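You operate a simulated robot arm through the tools that you are given. There is no shell and no other tool. Be economical: measure what you need, move in short steps, check, and stop when the job is done.

The job below is to be done with a simulated robot arm. You get a single attempt, and the scene is never put back.

JOB
Blank off ports 29 and 26, then put the water on briefly.
Fine: blue cap on 29, white cap on 26, clamps tight; red lever open three seconds or more, then shut; nothing leaks.

Only the result counts: the job must be done as asked and must still hold three seconds after the hand-in. Knocking over, shifting, dropping, spilling or breaking anything else fails it. Lids that push on must go on centred and level and be pressed home; caps that screw on are set level and turned clockwise until they are tight.

ROBOT AND FRAMES
A 6-joint arm with a two-finger gripper, fixed in place. Base frame: the origin is at the foot of the arm, x ahead of it, y to its left, z up; the work surface is at about z = 0.86. Units: m, rad, N and s.
Its first joint turns from -2.897 to 2.897 rad. Payload 2.45 kg.
Tool frame: the origin (TCP) lies between the finger pads and is the grasp point; the fingertips stand 0.02 m ahead of it; z points along the fingers, y is the line along which they close. The gripper opens to 0.14 m. The gripper's body begins 0.168 m behind the TCP.
Orientation is that of the tool frame in the base frame, as [roll, pitch, yaw] about the fixed x, y, z axes, in that order (R = Rz(yaw) Ry(pitch) Rx(roll)). With the fingers straight down and closing along the base's y, the tool's x points along the base's -x, its y along +y and its z along -z.

CONTROLS
- The arm moves only by the tool arm_command. Its argument "commands" is a list of rows, each an object (a shift or turn left out is 0, a gripper value left out holds the last) with "grip": the opening in per cent of the stroke, from 0 (shut) to 100 (fully open); "dp": the shift along the base's x, y, z in units of 40 mm (1.0 is 40 mm), a list of three; "rot": the turn, a rotation vector about the base's x, y, z in units of 5 degrees (1.0 is 5 degrees), a list of three. In form: [{"grip": grip, "dp": [dx, dy, dz], "rot": [rx, ry, rz]}, ...]. A call has 1 to 10 rows; each row shifts and turns the commanded pose from where the row before left it. A call with a number of a shift or a turn outside -1 to 1 is refused whole. A row lasts 0.2 s, in which the tool goes at most 0.05 m and 0.15 rad; a call with a longer step from one row to the next is refused whole, and so is a gripper value outside its range. A pose out of reach is approached as far as the arm can. The call stops where the force on the tool passes 90 N (or 10 N more than at its start, if that is more) or the arm is blocked; 0.2 s more then pass. The fingers move at their own pace (about 0.045 m/s each) and stop on an object; they squeeze with about 39 N. The grip force told is the motor's: it shows also when the fingers shut on nothing. Time passes only in rows, and 0.2 s behind the last, so rows that do not move let the fingers close. It gives the time, the measured TCP pose, the force on the tool (base axes), the opening and the grip force at its end, in the units of the frame above (readings bear some noise), with the torque about the TCP (base axes, N m) and any sound that the robot's microphone picked up.
- Cameras (640 x 400 px; columns grow to the right, rows downward): "scene" is fixed at [0.0413, 0.6563, 1.6422]; the picture's right is [0.06, -1.00, 0.00], its down [-0.96, -0.06, -0.29] and it looks along [0.28, 0.02, -0.96] (base axes); focal length 286 px, centre (320, 200). "wrist" rides on the gripper at [0.078, 0.011, -0.209] in the tool frame; the picture's right is [-0.14, 0.99, 0.00], its down [-0.92, -0.13, -0.37] and it looks along [-0.37, -0.05, 0.93] (tool axes); focal length 280 px, centre (320, 200). There is no depth. A picture from a camera that has moved, and an enlarged one, comes with that camera's place and axes in the base frame and with its lens. The place of the scene camera against the robot may be out by one fixed shift of up to 0.025 m in any direction.
- get_image(camera): a new picture of that camera. No time passes.
- inspect(camera, box): a new picture of the part [left, top, right, bottom] of that camera's present view, enlarged. No time passes.
- close_job(): hands the job in; it is judged then, once.

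Work in short steps. Places have to be worked out from the pictures, the camera data and where the tool is seen: move nearer, look again, correct. Check each grasp and each placing, and mend what went wrong. You have 120 turns and 76 pictures in all, those below and enlarged ones among them. Open the gripper and draw the arm clear of the work before you hand the job in, unless the task says otherwise; then end with one line.

The tools are called after "Emit:" by a JSON object that holds its "fn" and its "kwargs". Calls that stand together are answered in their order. arm_command: Moves the arm, as the interface text tells. Its arguments: {"type":"object","properties":{"commands":{"type":"array","items":{"type":"object","properties":{"grip":{"type":"number"},"dp":{"type":"array","items":{"type":"number"}},"rot":{"type":"array","items":{"type":"number"}}}}}},"required":["commands"]} The other tools are called the same way: get_image (camera) takes a picture; inspect (camera, box) takes an enlarged picture of a part of a camera's view; close_job () hands the job in.

At the start:

```text
t: 0.0
position: [0.3652, 0.4294, 1.1449]
ee_rot: [-3.14, -0.002, 3.141]
contact_force: [-0.9, -0.1, -0.1]
moment: [-0.03, -0.02, -0.01]
width: 0.1398
gripper_force: 0.0
```

scene: 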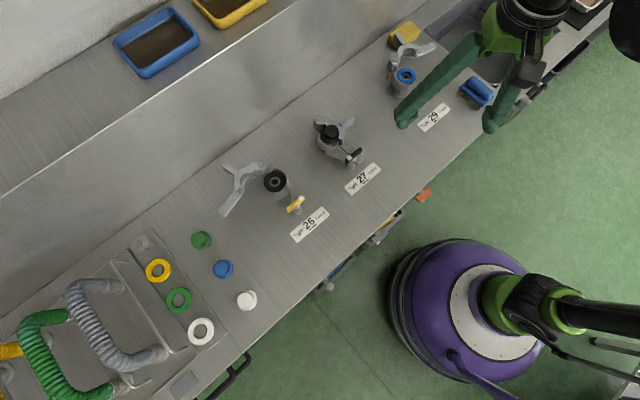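
wrist: 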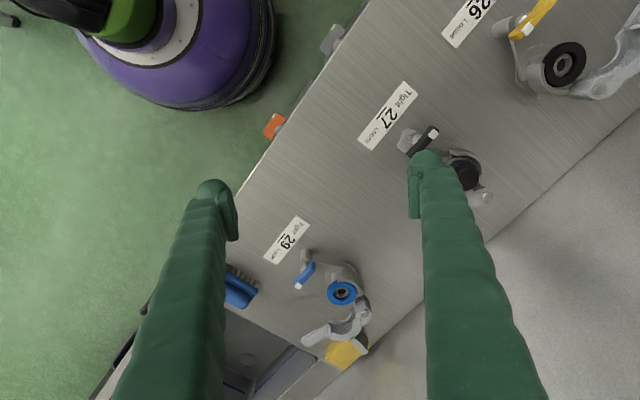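

I'll start by looking closely at the ports, the caps and the labels.

Emit:
{"fn": "inspect", "kwargs": {"camera": "scene", "box": [200, 100, 400, 260]}}

Emit:
{"fn": "inspect", "kwargs": {"camera": "scene", "box": [340, 0, 540, 140]}}

Emit:
{"fn": "inspect", "kwargs": {"camera": "scene", "box": [0, 220, 280, 400]}}

Emit:
{"fn": "inspect", "kwargs": {"camera": "wrist", "box": [220, 180, 440, 380]}}

```text
2.50 times, centred on (300, 180) of scene
camera zoom: at [0.0413, 0.6563, 1.6422], right [0.06, -1.0, 0.0], down [-0.96, -0.06, -0.29], along [0.28, 0.02, -0.96], focal length 715 px, centre (370, 250)
```

zoom: 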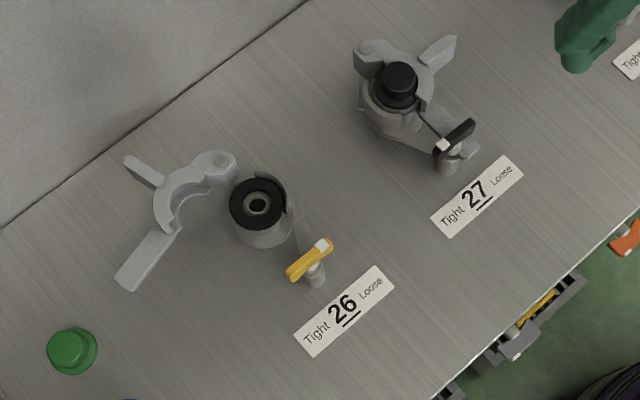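

```text
2.86 times, centred on (440, 70) of scene
camera zoom: at [0.0413, 0.6563, 1.6422], right [0.06, -1.0, 0.0], down [-0.96, -0.06, -0.29], along [0.28, 0.02, -0.96], focal length 818 px, centre (-23, 571)
```

zoom: 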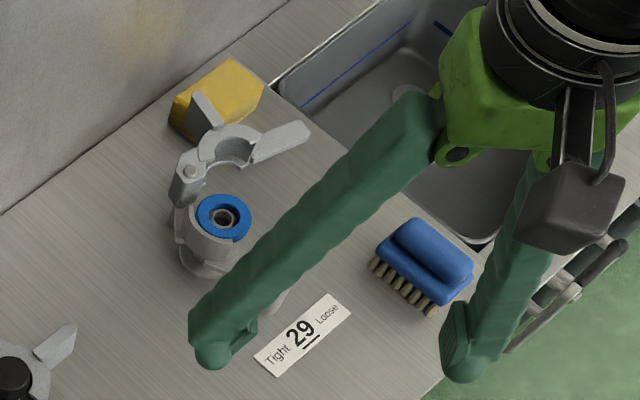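

```text
2.22 times, centred on (140, 310) of scene
camera zoom: at [0.0413, 0.6563, 1.6422], right [0.06, -1.0, 0.0], down [-0.96, -0.06, -0.29], along [0.28, 0.02, -0.96], focal length 636 px, centre (720, -44)
```

zoom: 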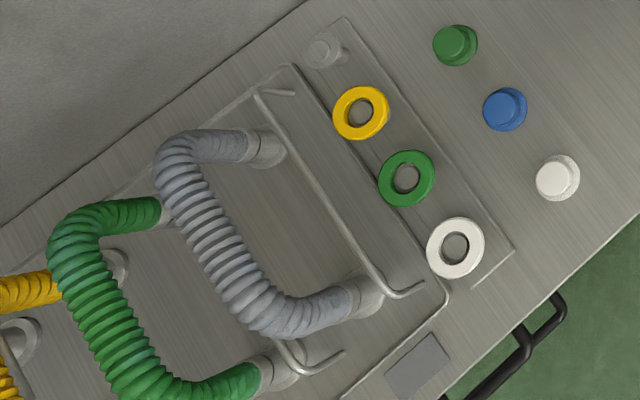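

```text
2.00 times, centred on (330, 280) of wrist
camera zoom: at [0.2872, 0.4401, 1.3548], right [0.14, 0.99, 0.0], down [0.92, -0.13, 0.37], along [0.37, -0.05, -0.93], focal length 561 px, centre (300, 40)
```

zoom: 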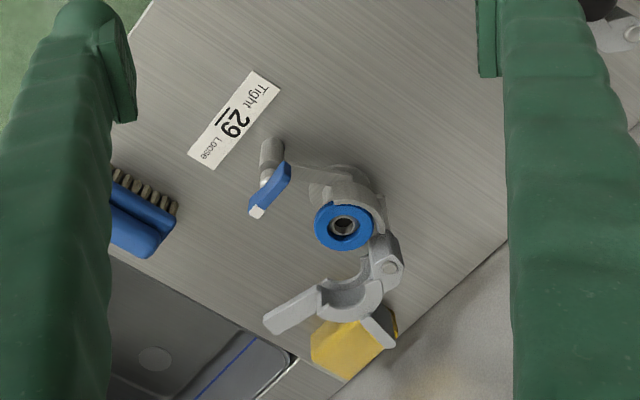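

Both open ports have their hinged clamps swung back. Next I'll find the red lever along the bench edge.

Emit:
{"fn": "inspect", "kwargs": {"camera": "scene", "box": [300, 160, 460, 300]}}

Emit:
{"fn": "inspect", "kwargs": {"camera": "wrist", "box": [240, 0, 440, 140]}}

```text
2.86 times, centred on (380, 230) of scene
camera zoom: at [0.0413, 0.6563, 1.6422], right [0.06, -1.0, 0.0], down [-0.96, -0.06, -0.29], along [0.28, 0.02, -0.96], focal length 818 px, centre (149, 114)
```

zoom: 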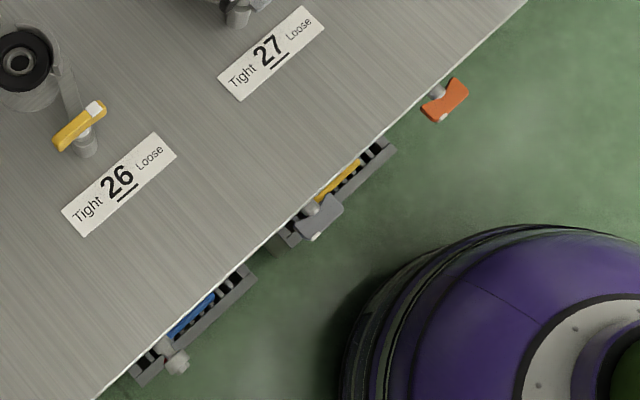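

```text
2.86 times, centred on (340, 70) of wrist
camera zoom: at [0.2872, 0.4401, 1.3548], right [0.14, 0.99, 0.0], down [0.92, -0.13, 0.37], along [0.37, -0.05, -0.93], focal length 801 px, centre (263, 571)
```

zoom: 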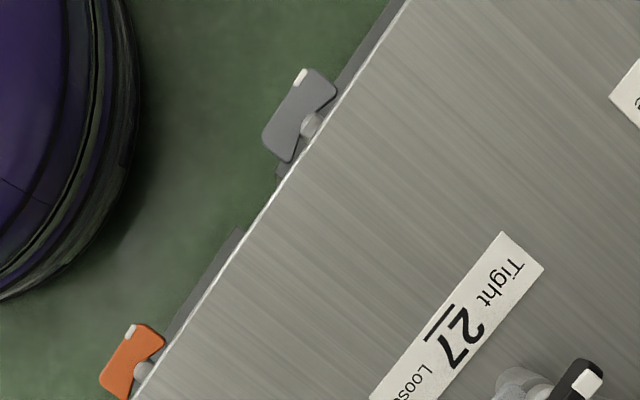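

An orange lever, a grey one and a pale one sit on the front edge, so I need to see the front face. I'll yaw the tool 45° to square it to the bench and back off a little.

Emit:
{"fn": "arm_command", "kwargs": {"commands": [{"dp": [-0.5, 0, 0], "rot": [0, 0, 1]}, {"dp": [-0.5, 0, 0], "rot": [0, 0, 1]}, {"dp": [-0.5, 0, 0], "rot": [0, 0, 1]}, {"dp": [-0.5, 0, 0], "rot": [0, 0, 1]}, {"dp": [-0.5, 0, 0], "rot": [0, 0, 1]}, {"dp": [-0.5, 0, 0], "rot": [0, 0, 1]}, {"dp": [-0.5, 0, 0], "rot": [0, 0, 1]}, {"dp": [-0.5, 0, 0], "rot": [0, 0, 1]}, {"dp": [-0.5, 0, 0], "rot": [0, 0, 1]}]}}

Emit:
{"fn": "arm_command", "kwargs": {"commands": [{"rot": [0.7, -0.7, 0]}, {"rot": [0.7, -0.7, 0]}, {"rot": [0.7, -0.7, 0]}, {"rot": [0.7, -0.7, 0]}, {"rot": [0.7, -0.7, 0]}, {"rot": [0.7, -0.7, 0]}, {"rot": [0.7, -0.7, 0]}, {"rot": [0.7, -0.7, 0]}]}}

Emit:
{"fn": "get_image", "kwargs": {"camera": "wrist"}}

```text
t: 2.0
position: [0.1873, 0.4293, 1.1452]
ee_rot: [3.141, 0.001, -2.355]
contact_force: [-0.1, -0.9, 0.6]
moment: [-0.02, -0.01, 0.01]
width: 0.1399
gripper_force: 0.1
```

```text
t: 3.8
position: [0.1847, 0.4296, 1.1449]
ee_rot: [-3.141, 0.693, -2.357]
contact_force: [-0.1, 0.2, 0.4]
moment: [-0.01, 0.0, -0.04]
width: 0.14
gripper_force: 0.2
```

```text
67 pictures are left
camera wrist: at [0.0407, 0.2997, 1.2569], right [-0.63, 0.77, 0.09], down [0.42, 0.24, 0.87], along [0.65, 0.58, -0.48], focal length 280 px, centre (320, 200)
```

wrist: 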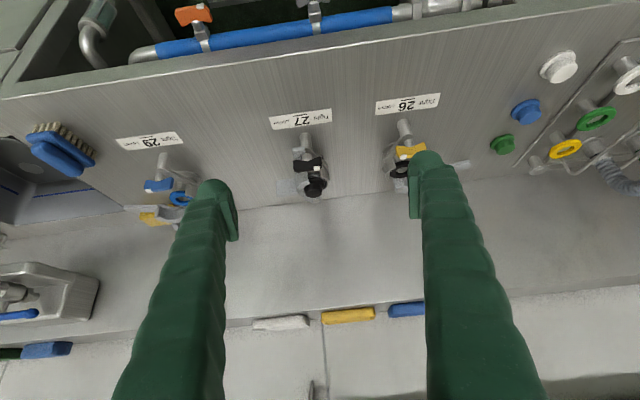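

The image is upside down, with the front face at the top, and I can see a pipe run with levers there. I'll drop and back off to look at the front more directly.

Emit:
{"fn": "arm_command", "kwargs": {"commands": [{"dp": [-0.5, -0.5, -0.8]}, {"dp": [-0.5, -0.5, -0.8]}, {"dp": [-0.5, -0.5, -0.8]}, {"dp": [-0.4, -0.4, -0.8]}, {"dp": [0, 0, -0.5]}]}}

Emit:
{"fn": "get_image", "kwargs": {"camera": "wrist"}}

```text
t: 5.0
position: [0.1097, 0.3546, 0.9978]
ee_rot: [3.141, 0.691, -2.355]
contact_force: [0.0, -0.3, -0.2]
moment: [-0.03, 0.0, 0.02]
width: 0.1398
gripper_force: 0.0
```

```text
66 pictures are left
camera wrist: at [-0.036, 0.2244, 1.1096], right [-0.63, 0.78, 0.09], down [0.43, 0.24, 0.87], along [0.65, 0.58, -0.48], focal length 280 px, centre (320, 200)
```

wrist: 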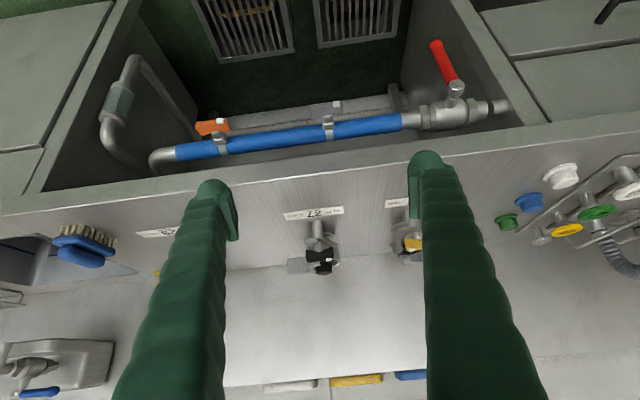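

The red lever is on the valve at the pipe's right end, under the bench edge. I'll enlarge it.

Emit:
{"fn": "inspect", "kwargs": {"camera": "wrist", "box": [380, 20, 540, 140]}}

Emit:
{"fn": "inspect", "kwargs": {"camera": "wrist", "box": [120, 50, 400, 220]}}

```text
3.33 times, centred on (460, 80) of wrist
camera zoom: at [-0.036, 0.2244, 1.1096], right [-0.63, 0.78, 0.09], down [0.43, 0.24, 0.87], along [0.65, 0.58, -0.48], focal length 935 px, centre (-147, 600)
```

zoom: 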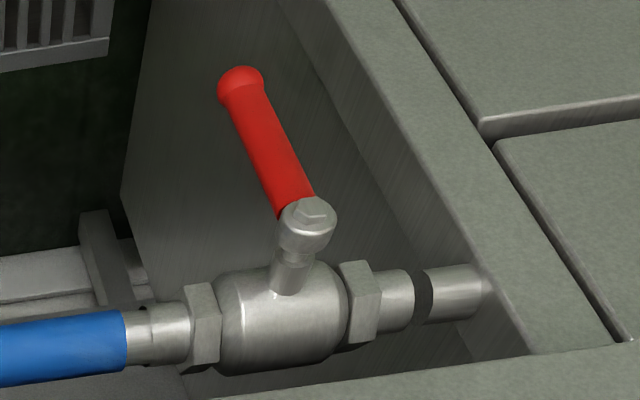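

```text
2.29 times, centred on (260, 135) of wrist
camera zoom: at [-0.036, 0.2244, 1.1096], right [-0.63, 0.78, 0.09], down [0.43, 0.24, 0.87], along [0.65, 0.58, -0.48], focal length 641 px, centre (457, 349)
```

zoom: 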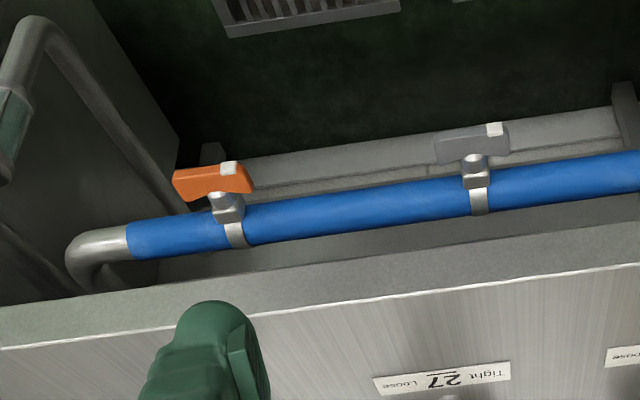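

The red lever hangs crosswise to the pipe, which means closed. I'll untilt, rise, and go look at port 26 from close above.

Emit:
{"fn": "arm_command", "kwargs": {"commands": [{"dp": [0, 0, 0.5], "rot": [-0.7, 0.7, 0]}, {"dp": [0, 0, 0.5], "rot": [-0.7, 0.7, 0]}, {"dp": [0, 0, 0.5], "rot": [-0.7, 0.7, 0]}, {"dp": [0, 0, 0.5], "rot": [-0.7, 0.7, 0]}, {"dp": [0, 0, 0.5], "rot": [-0.7, 0.7, 0]}, {"dp": [0, 0, 0], "rot": [-0.7, 0.7, 0]}, {"dp": [0, 0, 0], "rot": [-0.7, 0.7, 0]}, {"dp": [0, 0, 0], "rot": [-0.7, 0.7, 0]}]}}

Emit:
{"fn": "arm_command", "kwargs": {"commands": [{"dp": [0.4, 1, 0]}, {"dp": [0.4, 1, 0]}, {"dp": [0.4, 1, 0]}, {"dp": [0.4, 1, 0]}, {"dp": [0.4, 1, 0]}, {"dp": [0.4, 1, 0]}, {"dp": [0.4, 1, 0]}, {"dp": [0.4, 1, 0]}, {"dp": [0.4, 1, -0.5]}, {"dp": [0.25, 0.5, -0.75]}]}}

Emit:
{"fn": "get_image", "kwargs": {"camera": "wrist"}}

```text
t: 6.8
position: [0.1103, 0.3526, 1.0982]
ee_rot: [3.14, 0.0, -2.356]
contact_force: [0.2, -1.0, 0.6]
moment: [0.07, 0.0, 0.03]
width: 0.1401
gripper_force: 0.1
```

```text
t: 9.0
position: [0.2633, 0.7345, 1.0486]
ee_rot: [3.141, -0.002, -2.357]
contact_force: [-1.2, -0.7, 0.2]
moment: [0.05, -0.01, 0.02]
width: 0.1398
gripper_force: 0.1
```

```text
63 pictures are left
camera wrist: at [0.2005, 0.6874, 1.2582], right [-0.6, 0.8, 0.0], down [0.74, 0.56, 0.37], along [0.29, 0.22, -0.93], focal length 280 px, centre (320, 200)
```

wrist: 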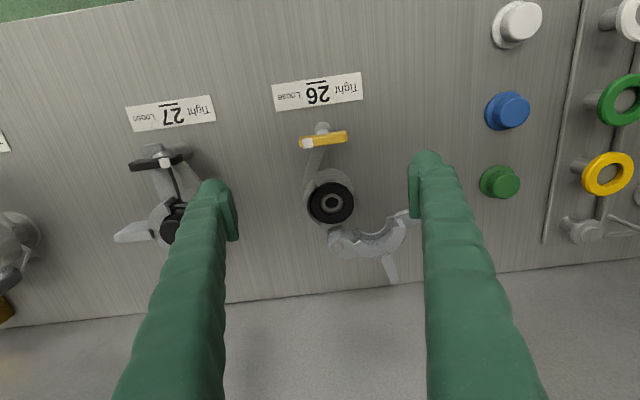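

Emit:
{"fn": "inspect", "kwargs": {"camera": "wrist", "box": [240, 60, 440, 300]}}

Emit:
{"fn": "inspect", "kwargs": {"camera": "wrist", "box": [100, 80, 240, 280]}}

```text
1.67 times, centred on (340, 180) of wrist
camera zoom: at [0.2005, 0.6874, 1.2582], right [-0.6, 0.8, 0.0], down [0.74, 0.56, 0.37], along [0.29, 0.22, -0.93], focal length 467 px, centre (287, 233)
```

zoom: 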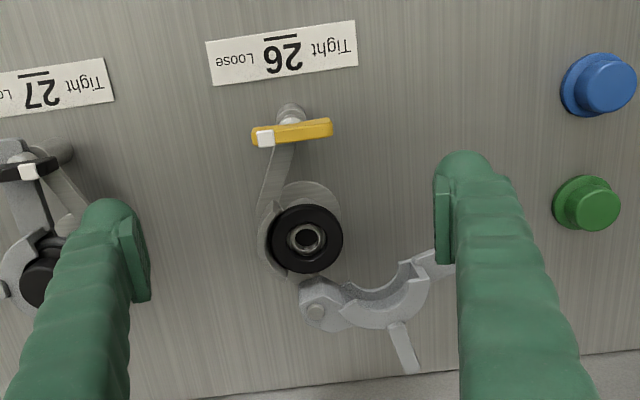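

```text
2.00 times, centred on (170, 180) of wrist
camera zoom: at [0.2005, 0.6874, 1.2582], right [-0.6, 0.8, 0.0], down [0.74, 0.56, 0.37], along [0.29, 0.22, -0.93], focal length 561 px, centre (620, 240)
```

zoom: 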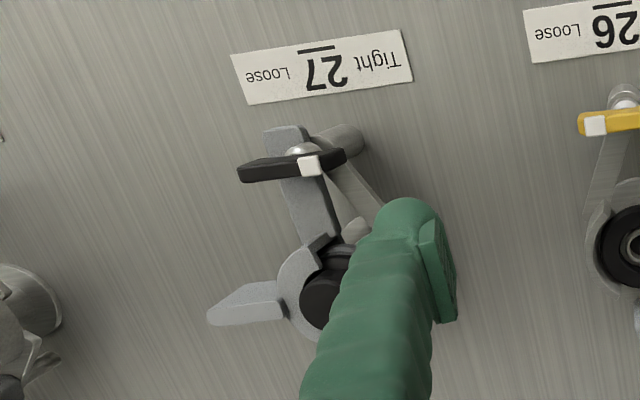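

Each lever's white tip marks Tight or Loose: 27 is Tight, 26 is Loose. I'll look at 27 as the example of a closed clamp.

Emit:
{"fn": "arm_command", "kwargs": {"commands": [{"dp": [0.85, -0.85, 0]}, {"dp": [0.85, -0.85, 0]}, {"dp": [0.85, -0.85, 0]}, {"dp": [0.85, -0.85, 0]}]}}

Emit:
{"fn": "inspect", "kwargs": {"camera": "wrist", "box": [240, 80, 420, 260]}}

```text
t: 10.0
position: [0.3997, 0.6007, 1.0486]
ee_rot: [-3.141, 0.002, -2.355]
contact_force: [0.0, 0.7, -0.5]
moment: [-0.07, -0.04, -0.03]
width: 0.14
gripper_force: 0.0
```

```text
2.22 times, centred on (330, 170) of wrist
camera zoom: at [0.3366, 0.5519, 1.2579], right [-0.6, 0.8, 0.0], down [0.74, 0.56, 0.37], along [0.29, 0.22, -0.93], focal length 623 px, centre (298, 267)
```

zoom: 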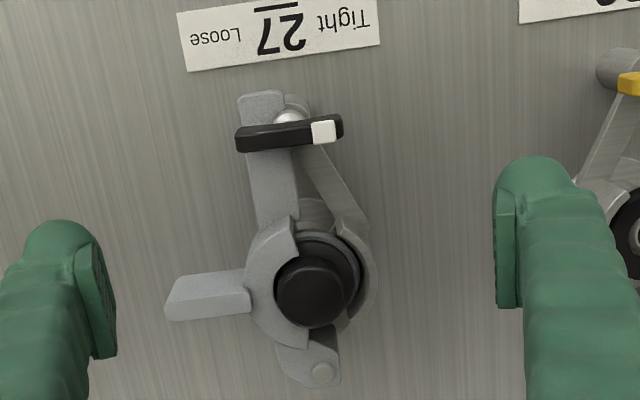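

27 shows the closed state: the half ring is swung in, its arm rests under the lever, and the lever is turned to Tight. 26 is mirrored. Now I'll go over the blue cap for a close look.

Emit:
{"fn": "arm_command", "kwargs": {"commands": [{"grip": 55, "dp": [-0.92, 0.65, 0]}, {"dp": [-0.92, 0.65, 0]}, {"dp": [-0.92, 0.65, 0]}, {"dp": [-0.92, 0.65, 0]}, {"dp": [-0.92, 0.65, 0]}, {"dp": [-0.92, 0.65, 0]}, {"dp": [-0.92, 0.65, 0]}, {"dp": [-0.92, 0.65, 0]}, {"dp": [-0.92, 0.65, 0]}, {"dp": [-0.92, 0.65, 0]}]}}

Emit:
{"fn": "get_image", "kwargs": {"camera": "wrist"}}

```text
t: 12.2
position: [0.0343, 0.8573, 1.0442]
ee_rot: [-3.14, 0.0, -2.356]
contact_force: [-1.2, -0.6, -0.5]
moment: [0.06, 0.04, -0.02]
width: 0.0772
gripper_force: 0.0
```

```text
59 pictures are left
camera wrist: at [-0.0287, 0.8096, 1.2542], right [-0.6, 0.8, 0.0], down [0.74, 0.56, 0.37], along [0.29, 0.22, -0.93], focal length 280 px, centre (320, 200)
```

wrist: 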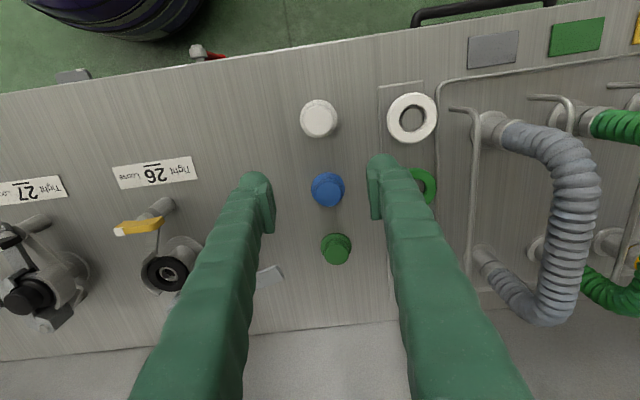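

Emit:
{"fn": "inspect", "kwargs": {"camera": "wrist", "box": [270, 80, 390, 280]}}

```text
2.00 times, centred on (330, 180) of wrist
camera zoom: at [-0.0287, 0.8096, 1.2542], right [-0.6, 0.8, 0.0], down [0.74, 0.56, 0.37], along [0.29, 0.22, -0.93], focal length 561 px, centre (300, 240)
```

zoom: 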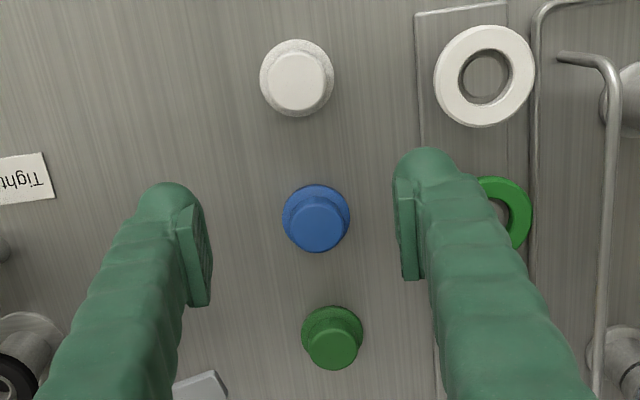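

The blue cap is centred near (0.071, 0.900), with a flange of about 49 mm and a knob of about 37 mm whose top is near z = 0.883. I'll descend over it and close on the knob.

Emit:
{"fn": "arm_command", "kwargs": {"commands": [{"dp": [0.46, 0.53, -0.3]}, {"dp": [0.46, 0.53, -0.6]}, {"dp": [0, 0, -0.9]}, {"dp": [0, 0, -0.9]}, {"dp": [0, 0, -0.5]}, {"dp": [0, 0, -0.25]}]}}

Emit:
{"fn": "inspect", "kwargs": {"camera": "wrist", "box": [200, 100, 440, 300]}}

```text
t: 13.6
position: [0.0682, 0.8988, 0.9091]
ee_rot: [-3.141, 0.0, -2.355]
contact_force: [0.0, 0.4, 0.3]
moment: [0.0, 0.06, -0.03]
width: 0.0771
gripper_force: 0.1
```

```text
2.00 times, centred on (320, 200) of wrist
camera zoom: at [0.0046, 0.853, 1.1187], right [-0.6, 0.8, 0.0], down [0.74, 0.56, 0.37], along [0.29, 0.22, -0.93], focal length 561 px, centre (320, 200)
```

zoom: 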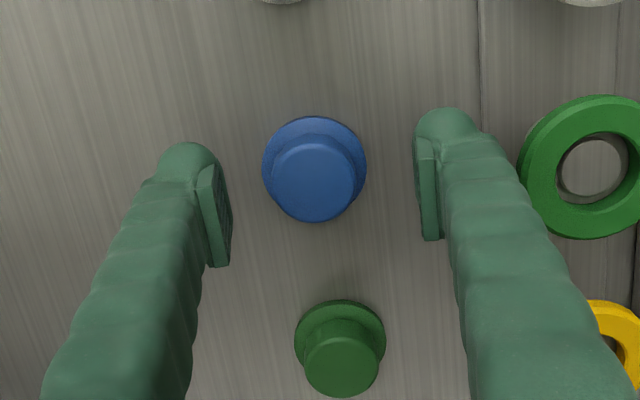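

Aligned with the blue cap. Going down 20 mm more and gripping.

Emit:
{"fn": "arm_command", "kwargs": {"commands": [{"dp": [0.06, 0.02, -0.3]}, {"dp": [0, 0, -0.2]}, {"grip": 0}, {"grip": 0}, {"grip": 0}, {"grip": 0}, {"grip": 0}]}}

Emit:
{"fn": "arm_command", "kwargs": {"commands": [{"dp": [0, 0, 0.5]}, {"dp": [0, 0, 0.9]}, {"dp": [0, 0, 0.9]}, {"dp": [0, 0, 0.9]}, {"dp": [0, 0, 0.9]}]}}

Emit:
{"fn": "get_image", "kwargs": {"camera": "wrist"}}

```text
t: 15.2
position: [0.0706, 0.9007, 0.8886]
ee_rot: [3.141, 0.001, -2.357]
contact_force: [0.9, 0.2, 0.1]
moment: [-0.03, -0.01, 0.04]
width: 0.0363
gripper_force: 38.4
```

```text
t: 16.4
position: [0.0703, 0.9017, 1.0515]
ee_rot: [3.14, 0.001, -2.356]
contact_force: [0.1, 0.1, -0.3]
moment: [-0.02, 0.01, 0.01]
width: 0.0362
gripper_force: 39.2
```

```text
56 pictures are left
camera wrist: at [0.0082, 0.8539, 1.2608], right [-0.6, 0.8, 0.0], down [0.74, 0.56, 0.37], along [0.29, 0.22, -0.93], focal length 280 px, centre (320, 200)
```

wrist: 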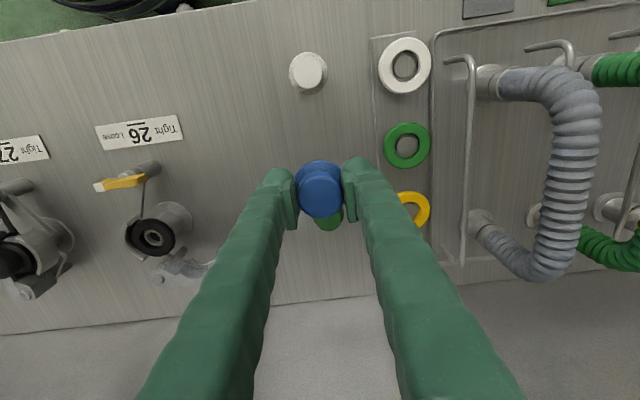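

The blue cap is held on its knob and level. Carrying it high toward port 29.

Emit:
{"fn": "arm_command", "kwargs": {"commands": [{"dp": [0.836, -0.797, 0]}, {"dp": [0.836, -0.797, 0]}, {"dp": [0.836, -0.797, 0]}, {"dp": [0.836, -0.797, 0]}, {"dp": [0.836, -0.797, 0]}, {"dp": [0.836, -0.797, 0]}, {"dp": [0.836, -0.797, 0]}, {"dp": [0.836, -0.797, 0]}]}}

Emit:
{"fn": "arm_command", "kwargs": {"commands": [{"dp": [0.836, -0.797, 0]}, {"dp": [0.836, -0.797, 0]}, {"dp": [0.836, -0.797, 0]}, {"dp": [0.836, -0.797, 0]}, {"dp": [0.836, -0.797, 0]}, {"dp": [0.836, -0.797, 0]}, {"dp": [0.836, -0.797, 0]}, {"dp": [0.836, -0.797, 0]}]}}

Emit:
{"fn": "get_image", "kwargs": {"camera": "wrist"}}

```text
t: 18.2
position: [0.337, 0.6442, 1.0534]
ee_rot: [-3.14, 0.001, -2.355]
contact_force: [-1.5, 0.6, -0.5]
moment: [-0.07, -0.02, 0.02]
width: 0.0365
gripper_force: 38.7
```

```text
t: 20.0
position: [0.6042, 0.3919, 1.0556]
ee_rot: [-3.141, -0.001, -2.357]
contact_force: [-0.5, 0.1, -0.4]
moment: [-0.03, -0.05, -0.02]
width: 0.0364
gripper_force: 39.1
```

```text
55 pictures are left
camera wrist: at [0.5418, 0.3452, 1.2658], right [-0.6, 0.8, 0.0], down [0.74, 0.56, 0.37], along [0.29, 0.22, -0.93], focal length 280 px, centre (320, 200)
```

wrist: 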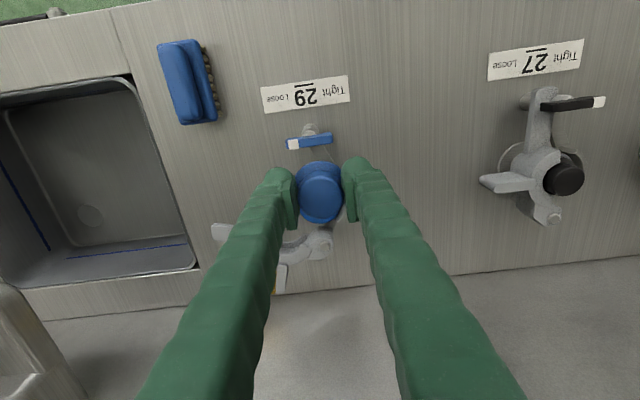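

The cap hides the port. I'll shift back toward the rear so the port shows clear of the cap.

Emit:
{"fn": "arm_command", "kwargs": {"commands": [{"dp": [0.6, 0.9, 0]}, {"dp": [0.6, 0.9, 0]}, {"dp": [0.6, 0.9, 0]}]}}

Emit:
{"fn": "get_image", "kwargs": {"camera": "wrist"}}

```text
t: 20.8
position: [0.6752, 0.4982, 1.0542]
ee_rot: [-3.14, 0.001, -2.355]
contact_force: [-0.7, -0.8, -0.1]
moment: [0.07, -0.11, -0.02]
width: 0.0361
gripper_force: 39.4
```

```text
54 pictures are left
camera wrist: at [0.6126, 0.4505, 1.2636], right [-0.6, 0.8, 0.0], down [0.74, 0.56, 0.37], along [0.29, 0.22, -0.93], focal length 280 px, centre (320, 200)
```

wrist: 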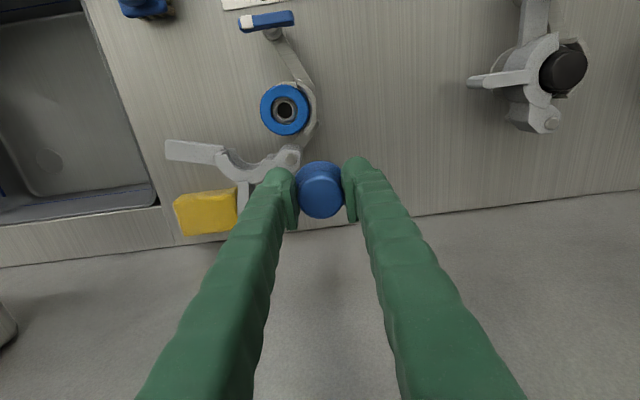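

Emit:
{"fn": "inspect", "kwargs": {"camera": "wrist", "box": [150, 0, 350, 240]}}

Emit:
{"fn": "inspect", "kwargs": {"camera": "scene", "box": [360, 20, 480, 140]}}

```text
1.67 times, centred on (250, 120) of wrist
camera zoom: at [0.6126, 0.4505, 1.2636], right [-0.6, 0.8, 0.0], down [0.74, 0.56, 0.37], along [0.29, 0.22, -0.93], focal length 467 px, centre (437, 333)
```

zoom: 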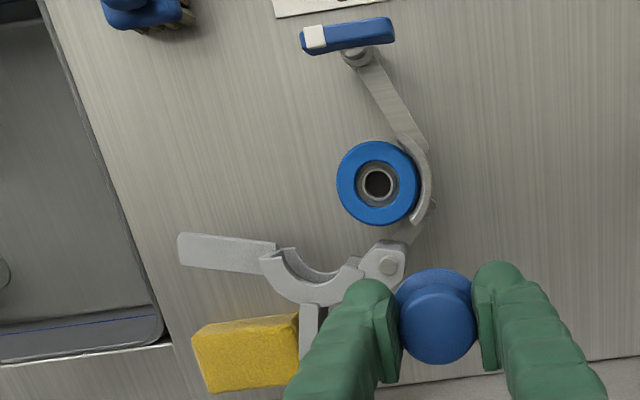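

```text
3.33 times, centred on (420, 80) of scene
camera zoom: at [0.0413, 0.6563, 1.6422], right [0.06, -1.0, 0.0], down [-0.96, -0.06, -0.29], along [0.28, 0.02, -0.96], focal length 954 px, centre (-13, 600)
```

zoom: 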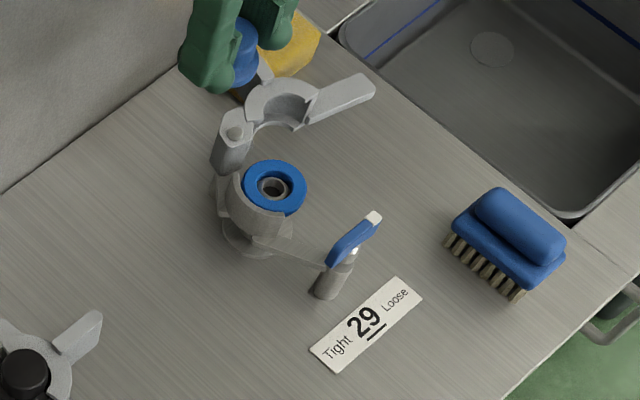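

Port 29's blue gasket is near (0.6545, 0.4305), with its top around z = 0.92. I'll move over it and come down to about a 20 mm gap to check alignment.

Emit:
{"fn": "arm_command", "kwargs": {"commands": [{"dp": [-0.28, -0.87, 0]}, {"dp": [-0.28, -0.87, 0]}, {"dp": [0, 0, -0.8]}, {"dp": [0, 0, -0.8]}, {"dp": [0, 0, -0.5]}]}}

Emit:
{"fn": "inspect", "kwargs": {"camera": "wrist", "box": [220, 100, 420, 260]}}

Emit:
{"fn": "inspect", "kwargs": {"camera": "scene", "box": [360, 20, 480, 140]}}

```text
t: 22.0
position: [0.6544, 0.4286, 0.9689]
ee_rot: [3.141, 0.002, -2.357]
contact_force: [-0.1, 0.3, -0.8]
moment: [-0.01, 0.0, 0.01]
width: 0.0364
gripper_force: 38.7
```

```text
2.50 times, centred on (320, 180) of wrist
camera zoom: at [0.591, 0.3813, 1.1788], right [-0.6, 0.8, 0.0], down [0.74, 0.56, 0.37], along [0.29, 0.22, -0.93], focal length 701 px, centre (320, 250)
```

zoom: 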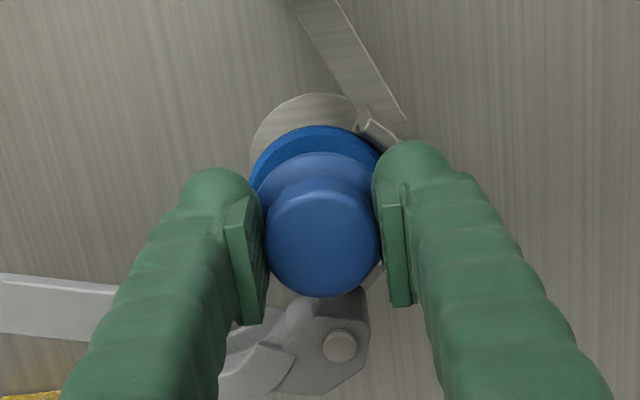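

```text
3.33 times, centred on (420, 80) of scene
camera zoom: at [0.0413, 0.6563, 1.6422], right [0.06, -1.0, 0.0], down [-0.96, -0.06, -0.29], along [0.28, 0.02, -0.96], focal length 954 px, centre (-13, 600)
```

zoom: 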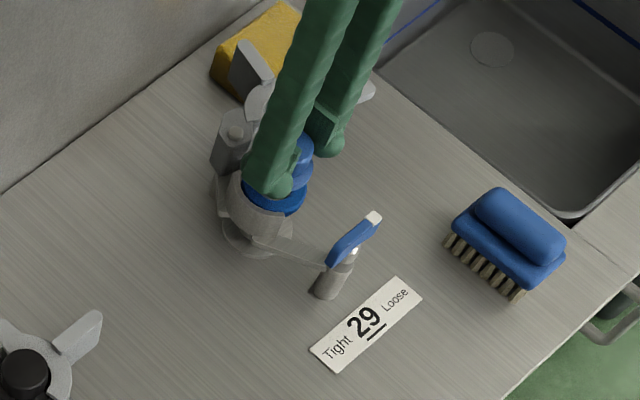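

The cap and gasket look concentric to within 2–3 mm. I'll lower to a few millimetres to compare the edges.

Emit:
{"fn": "arm_command", "kwargs": {"commands": [{"dp": [0, 0, -0.2]}, {"dp": [0, 0, -0.15]}]}}

Emit:
{"fn": "inspect", "kwargs": {"camera": "wrist", "box": [260, 120, 380, 220]}}

Emit:
{"fn": "inspect", "kwargs": {"camera": "scene", "box": [385, 50, 445, 110]}}

```text
t: 22.6
position: [0.6554, 0.428, 0.9551]
ee_rot: [-3.141, 0.001, -2.356]
contact_force: [0.8, 0.0, -1.0]
moment: [-0.02, 0.0, -0.06]
width: 0.0363
gripper_force: 38.9
```

```text
4.00 times, centred on (320, 170) of wrist
camera zoom: at [0.592, 0.3811, 1.1643], right [-0.6, 0.8, 0.0], down [0.74, 0.56, 0.37], along [0.29, 0.22, -0.93], focal length 1122 px, centre (320, 320)
```

zoom: 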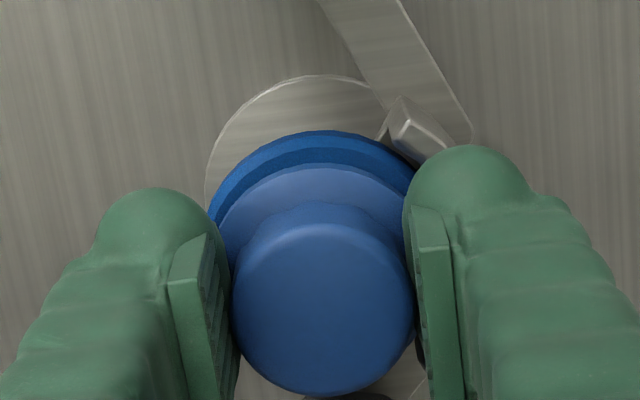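

```text
6.67 times, centred on (415, 80) of scene
camera zoom: at [0.0413, 0.6563, 1.6422], right [0.06, -1.0, 0.0], down [-0.96, -0.06, -0.29], along [0.28, 0.02, -0.96], focal length 1907 px, centre (-313, 1000)
```

zoom: 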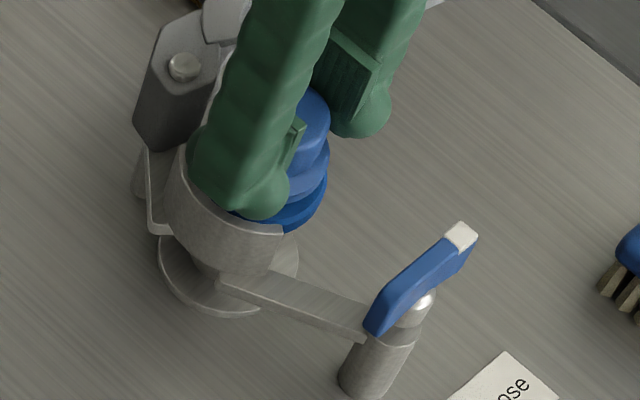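

Alignment depends on the exact gasket height, so I'll find it by lowering gently to contact.

Emit:
{"fn": "arm_command", "kwargs": {"commands": [{"dp": [0, 0, -0.1]}, {"dp": [0, 0, -0.1]}]}}

Emit:
{"fn": "arm_command", "kwargs": {"commands": [{"dp": [0, 0, -0.06]}, {"dp": [0, 0, -0.06]}]}}

```text
t: 23.2
position: [0.6544, 0.4276, 0.9486]
ee_rot: [-3.141, 0.002, -2.357]
contact_force: [6.1, 4.0, 23.1]
moment: [0.16, -0.22, -0.02]
width: 0.0363
gripper_force: 39.2
```

```text
t: 23.8
position: [0.6547, 0.4273, 0.9445]
ee_rot: [-3.142, 0.003, -2.357]
contact_force: [9.3, 1.6, 60.5]
moment: [0.16, -0.39, -0.03]
width: 0.0367
gripper_force: 38.9
```

Emit:
{"fn": "inspect", "kwargs": {"camera": "wrist", "box": [260, 120, 380, 220]}}

Emit:
{"fn": "inspect", "kwargs": {"camera": "scene", "box": [385, 50, 445, 110]}}

```text
4.00 times, centred on (320, 170) of wrist
camera zoom: at [0.5906, 0.38, 1.154], right [-0.6, 0.8, 0.0], down [0.74, 0.56, 0.37], along [0.3, 0.22, -0.93], focal length 1122 px, centre (320, 320)
```

zoom: 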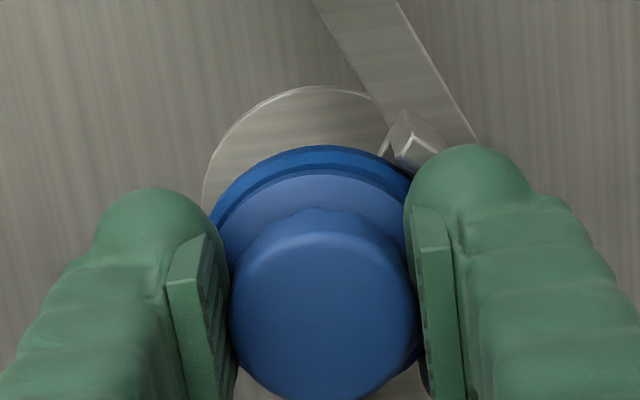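

```text
6.67 times, centred on (415, 80) of scene
camera zoom: at [0.0413, 0.6563, 1.6422], right [0.06, -1.0, 0.0], down [-0.96, -0.06, -0.29], along [0.28, 0.02, -0.96], focal length 1907 px, centre (-313, 1000)
```

zoom: 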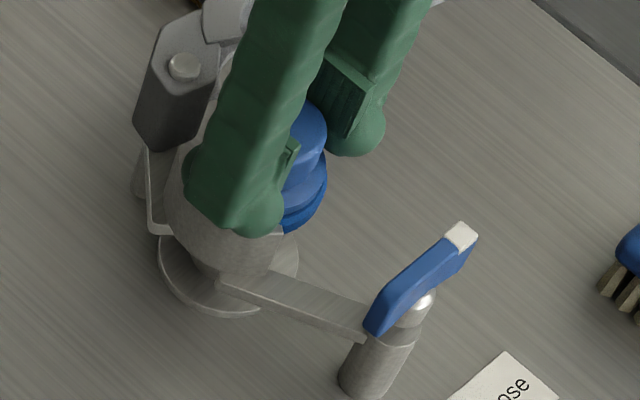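

The cap sits concentric and in firm contact on the gasket. I'll relieve the force, open just enough to clear the knob, and lift off.

Emit:
{"fn": "arm_command", "kwargs": {"commands": [{"dp": [0, 0, 0.08]}, {"grip": 34}, {"grip": 34}, {"grip": 34}]}}

Emit:
{"fn": "arm_command", "kwargs": {"commands": [{"dp": [0, 0, 0.3]}, {"dp": [0, 0, 0.8]}, {"dp": [0.5, 0.5, 0.8]}, {"dp": [0.5, 0.5, 0.5]}]}}

Emit:
{"fn": "get_image", "kwargs": {"camera": "wrist"}}

```text
t: 24.8
position: [0.6545, 0.428, 0.9452]
ee_rot: [-3.141, -0.002, -2.357]
contact_force: [0.1, 0.0, -0.3]
moment: [0.0, -0.01, 0.0]
width: 0.0475
gripper_force: 0.1
```

```text
t: 25.8
position: [0.693, 0.4663, 1.0409]
ee_rot: [-3.142, 0.001, -2.354]
contact_force: [0.2, -0.8, 1.0]
moment: [0.04, -0.01, 0.0]
width: 0.0478
gripper_force: 0.0
```

```text
45 pictures are left
camera wrist: at [0.6296, 0.4192, 1.2502], right [-0.6, 0.8, 0.0], down [0.74, 0.56, 0.37], along [0.29, 0.22, -0.93], focal length 280 px, centre (320, 200)
```

wrist: 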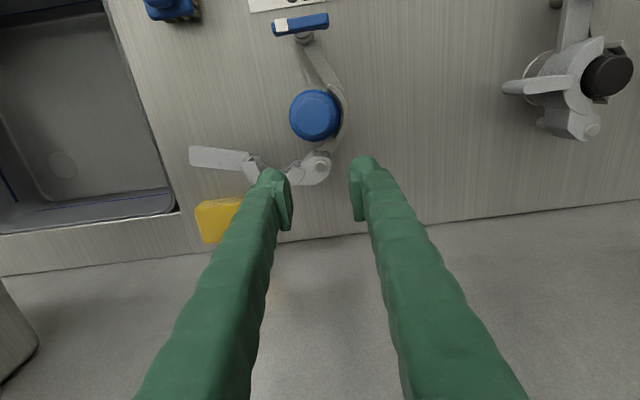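

Emit:
{"fn": "inspect", "kwargs": {"camera": "wrist", "box": [180, 0, 380, 200]}}

Emit:
{"fn": "inspect", "kwargs": {"camera": "scene", "box": [375, 30, 465, 110]}}

```text
2.00 times, centred on (280, 100) of wrist
camera zoom: at [0.6296, 0.4192, 1.2502], right [-0.6, 0.8, 0.0], down [0.74, 0.56, 0.37], along [0.29, 0.22, -0.93], focal length 561 px, centre (400, 400)
```

zoom: 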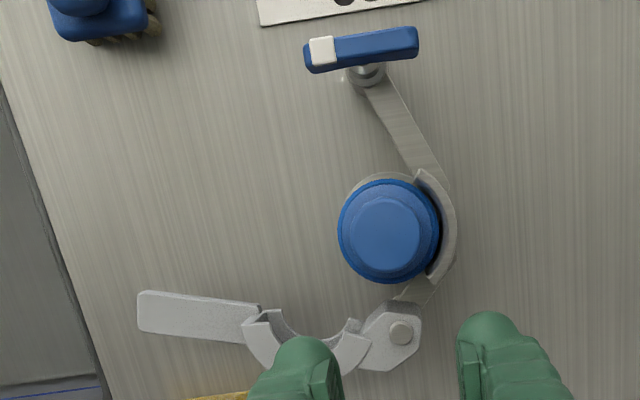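

```text
5.00 times, centred on (420, 70) of scene
camera zoom: at [0.0413, 0.6563, 1.6422], right [0.06, -1.0, 0.0], down [-0.96, -0.06, -0.29], along [0.28, 0.02, -0.96], focal length 1430 px, centre (-180, 850)
```

zoom: 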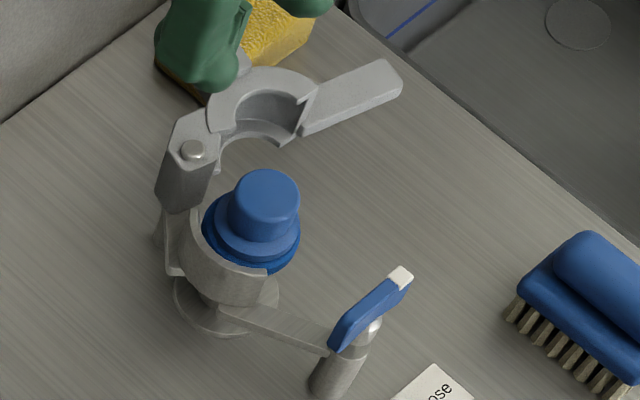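

Emit:
{"fn": "inspect", "kwargs": {"camera": "wrist", "box": [280, 80, 350, 150]}}

```text
5.71 times, centred on (315, 115) of wrist
camera zoom: at [0.6296, 0.4192, 1.2502], right [-0.6, 0.8, 0.0], down [0.74, 0.56, 0.37], along [0.29, 0.22, -0.93], focal length 1602 px, centre (349, 686)
```

zoom: 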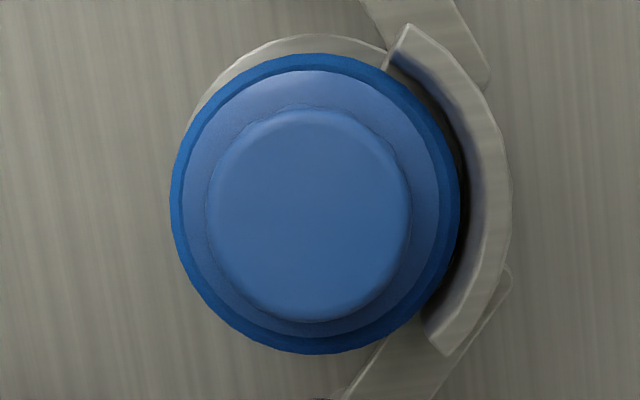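

The cap is concentric with the gasket to about 1 mm. Before swinging the clamp half I need to know whether its wing clears the yellow sponge. I'll close the fingers and look from a shifted place.

Emit:
{"fn": "arm_command", "kwargs": {"commands": [{"grip": 0, "dp": [-0.7, 0.7, 0]}, {"dp": [-0.7, 0.7, 0]}, {"dp": [-0.4, 0.4, 0]}]}}

Emit:
{"fn": "inspect", "kwargs": {"camera": "wrist", "box": [60, 80, 320, 280]}}

Emit:
{"fn": "inspect", "kwargs": {"camera": "scene", "box": [375, 10, 465, 100]}}

```text
t: 26.6
position: [0.6216, 0.5398, 1.0435]
ee_rot: [-3.14, 0.0, -2.356]
contact_force: [0.0, -0.8, -0.3]
moment: [0.04, 0.03, 0.0]
width: 0.0002
gripper_force: 17.8
```

```text
2.00 times, centred on (190, 180) of wrist
camera zoom: at [0.5586, 0.4928, 1.2516], right [-0.6, 0.8, 0.0], down [0.74, 0.56, 0.37], along [0.29, 0.22, -0.93], focal length 561 px, centre (580, 240)
```

zoom: 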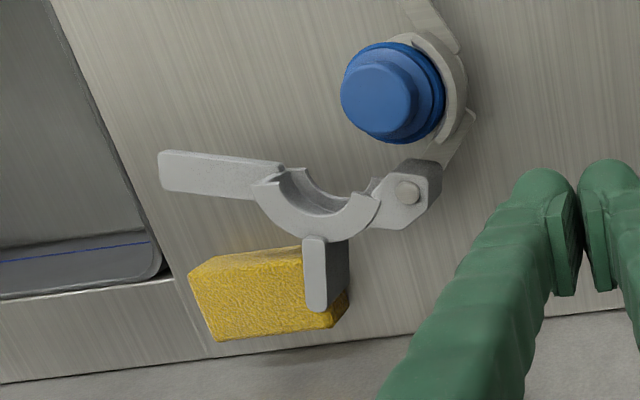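

```text
4.44 times, centred on (420, 55) of scene
camera zoom: at [0.0413, 0.6563, 1.6422], right [0.06, -1.0, 0.0], down [-0.96, -0.06, -0.29], along [0.28, 0.02, -0.96], focal length 1272 px, centre (-124, 844)
```

zoom: 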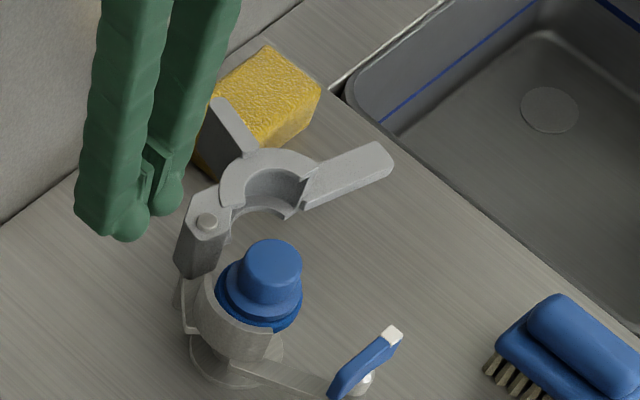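

Emit:
{"fn": "inspect", "kwargs": {"camera": "scene", "box": [395, 15, 445, 65]}}

Emit:
{"fn": "inspect", "kwargs": {"camera": "wrist", "box": [110, 140, 250, 270]}}

```text
8.00 times, centred on (420, 40) of scene
camera zoom: at [0.0413, 0.6563, 1.6422], right [0.06, -1.0, 0.0], down [-0.96, -0.06, -0.29], along [0.28, 0.02, -0.96], focal length 2289 px, centre (-480, 1480)
```

zoom: 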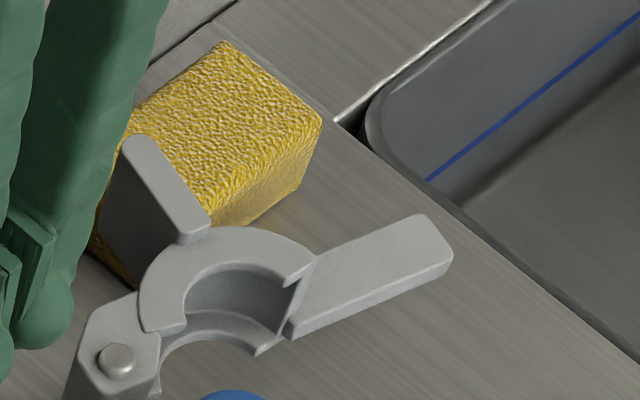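

```text
3.08 times, centred on (180, 205) of wrist
camera zoom: at [0.5586, 0.4928, 1.2516], right [-0.6, 0.8, 0.0], down [0.74, 0.56, 0.37], along [0.29, 0.22, -0.93], focal length 863 px, centre (751, 185)
```

zoom: 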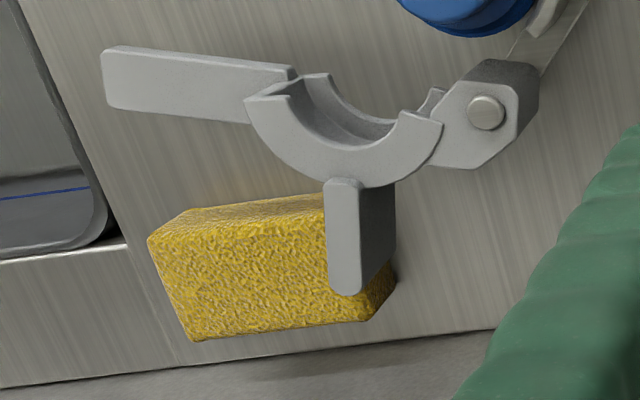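

The wing stands close over the sponge, so I'll keep the fingertips above it. I'll bring the closed fingers behind the 29 clamp arm, between it and the sponge.

Emit:
{"fn": "arm_command", "kwargs": {"commands": [{"dp": [0.84, -0.7, 0]}, {"dp": [0.84, -0.7, 0]}, {"dp": [0.84, -0.7, 0]}, {"dp": [0.84, -0.7, 0]}, {"dp": [0.85, -0.7, 0]}, {"dp": [0, 0, -0.9]}, {"dp": [0, 0, -0.8]}]}}

Emit:
{"fn": "get_image", "kwargs": {"camera": "wrist"}}

Emit:
{"fn": "inspect", "kwargs": {"camera": "scene", "box": [375, 10, 465, 100]}}

```text
t: 28.2
position: [0.7896, 0.3992, 0.9717]
ee_rot: [-3.14, 0.0, -2.357]
contact_force: [0.8, -1.2, -0.3]
moment: [-0.01, -0.04, 0.02]
width: 0.0001
gripper_force: 29.1
```

```text
37 pictures are left
camera wrist: at [0.7262, 0.3519, 1.1814], right [-0.6, 0.8, 0.0], down [0.74, 0.56, 0.37], along [0.29, 0.22, -0.93], focal length 280 px, centre (320, 200)
```

wrist: 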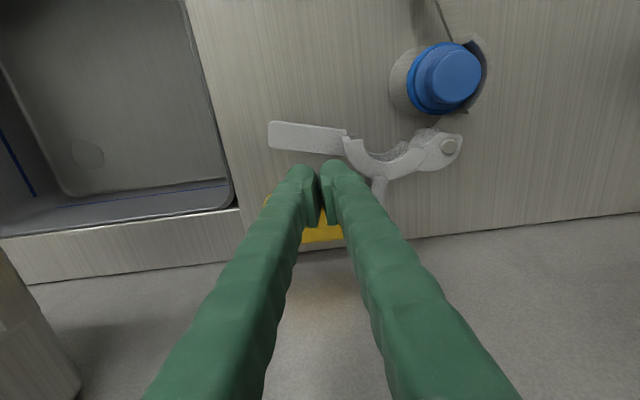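

```text
4.44 times, centred on (420, 55) of scene
camera zoom: at [0.0413, 0.6563, 1.6422], right [0.06, -1.0, 0.0], down [-0.96, -0.06, -0.29], along [0.28, 0.02, -0.96], focal length 1272 px, centre (-124, 844)
```

zoom: 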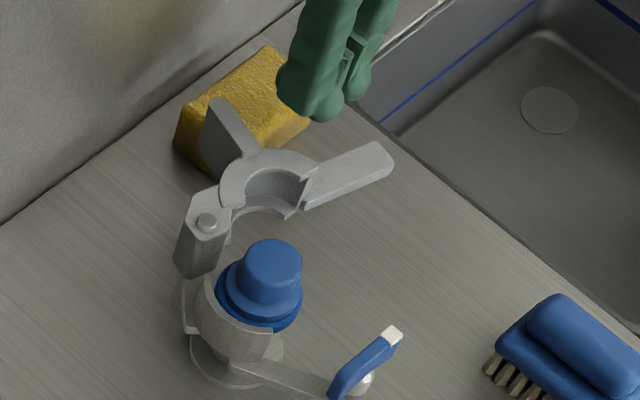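

The fingers are just behind the arm. I'll lower to tip height 0.906 and check the force.

Emit:
{"fn": "arm_command", "kwargs": {"commands": [{"dp": [0, 0, -0.6]}, {"dp": [0, 0, -0.55]}]}}

Emit:
{"fn": "inspect", "kwargs": {"camera": "scene", "box": [375, 10, 465, 100]}}

```text
t: 28.8
position: [0.7911, 0.4005, 0.9251]
ee_rot: [-3.141, 0.001, -2.356]
contact_force: [-0.3, 0.2, 0.6]
moment: [0.01, 0.0, 0.0]
width: 0.0
gripper_force: 29.1
```

```text
4.44 times, centred on (420, 55) of scene
camera zoom: at [0.0413, 0.6563, 1.6422], right [0.06, -1.0, 0.0], down [-0.96, -0.06, -0.29], along [0.28, 0.02, -0.96], focal length 1272 px, centre (-124, 844)
```

zoom: 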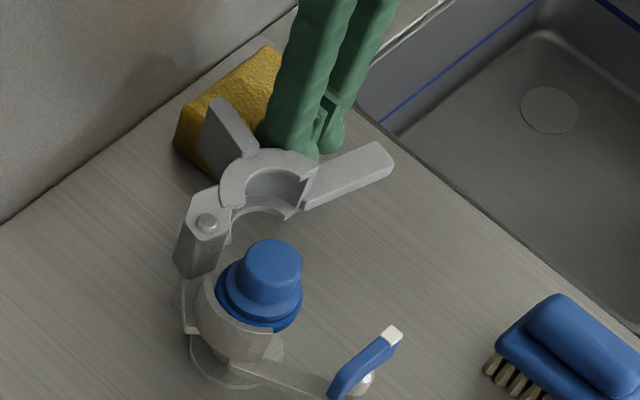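

Clear so far. I'll push the arm round in an arc about its hinge, pausing to check the sponge.

Emit:
{"fn": "arm_command", "kwargs": {"commands": [{"dp": [-0.21, -0.01, 0]}, {"dp": [-0.22, -0.22, 0]}, {"dp": [-0.21, -0.23, 0]}, {"dp": [-0.3, -0.18, 0]}, {"dp": [-0.3, -0.18, 0]}]}}

Emit:
{"fn": "inspect", "kwargs": {"camera": "scene", "box": [375, 10, 465, 100]}}

```text
t: 30.0
position: [0.7408, 0.3678, 0.9283]
ee_rot: [3.14, -0.001, -2.354]
contact_force: [1.0, 0.0, -0.4]
moment: [-0.01, 0.01, -0.04]
width: 0.0001
gripper_force: 29.5
```

```text
4.44 times, centred on (420, 55) of scene
camera zoom: at [0.0413, 0.6563, 1.6422], right [0.06, -1.0, 0.0], down [-0.96, -0.06, -0.29], along [0.28, 0.02, -0.96], focal length 1272 px, centre (-124, 844)
```

zoom: 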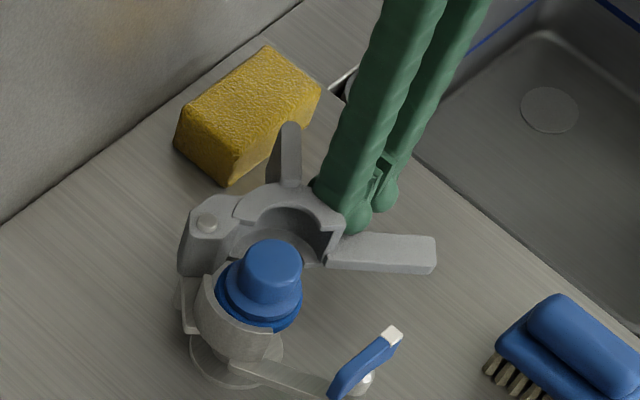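

The sponge is untouched and the arm is swinging. I'll continue the arc until it closes.

Emit:
{"fn": "arm_command", "kwargs": {"commands": [{"dp": [-0.36, -0.1, 0]}, {"dp": [-0.36, -0.1, 0]}, {"dp": [-0.39, 0.01, 0]}, {"dp": [-0.39, 0.01, 0]}, {"dp": [-0.33, 0.1, 0]}, {"dp": [-0.33, 0.11, 0]}, {"dp": [-0.2, 0.1, 0]}]}}

Emit:
{"fn": "inspect", "kwargs": {"camera": "scene", "box": [375, 20, 465, 110]}}

```text
t: 31.6
position: [0.6481, 0.3672, 0.9292]
ee_rot: [-3.138, -0.001, -2.359]
contact_force: [32.0, -63.0, 21.3]
moment: [0.23, -0.03, -0.09]
width: 0.0
gripper_force: 29.7
```

```text
4.44 times, centred on (420, 65) of scene
camera zoom: at [0.0413, 0.6563, 1.6422], right [0.06, -1.0, 0.0], down [-0.96, -0.06, -0.29], along [0.28, 0.02, -0.96], focal length 1272 px, centre (-124, 800)
```

zoom: 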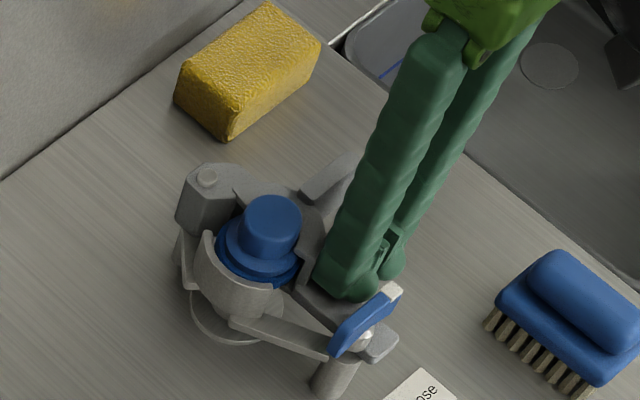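

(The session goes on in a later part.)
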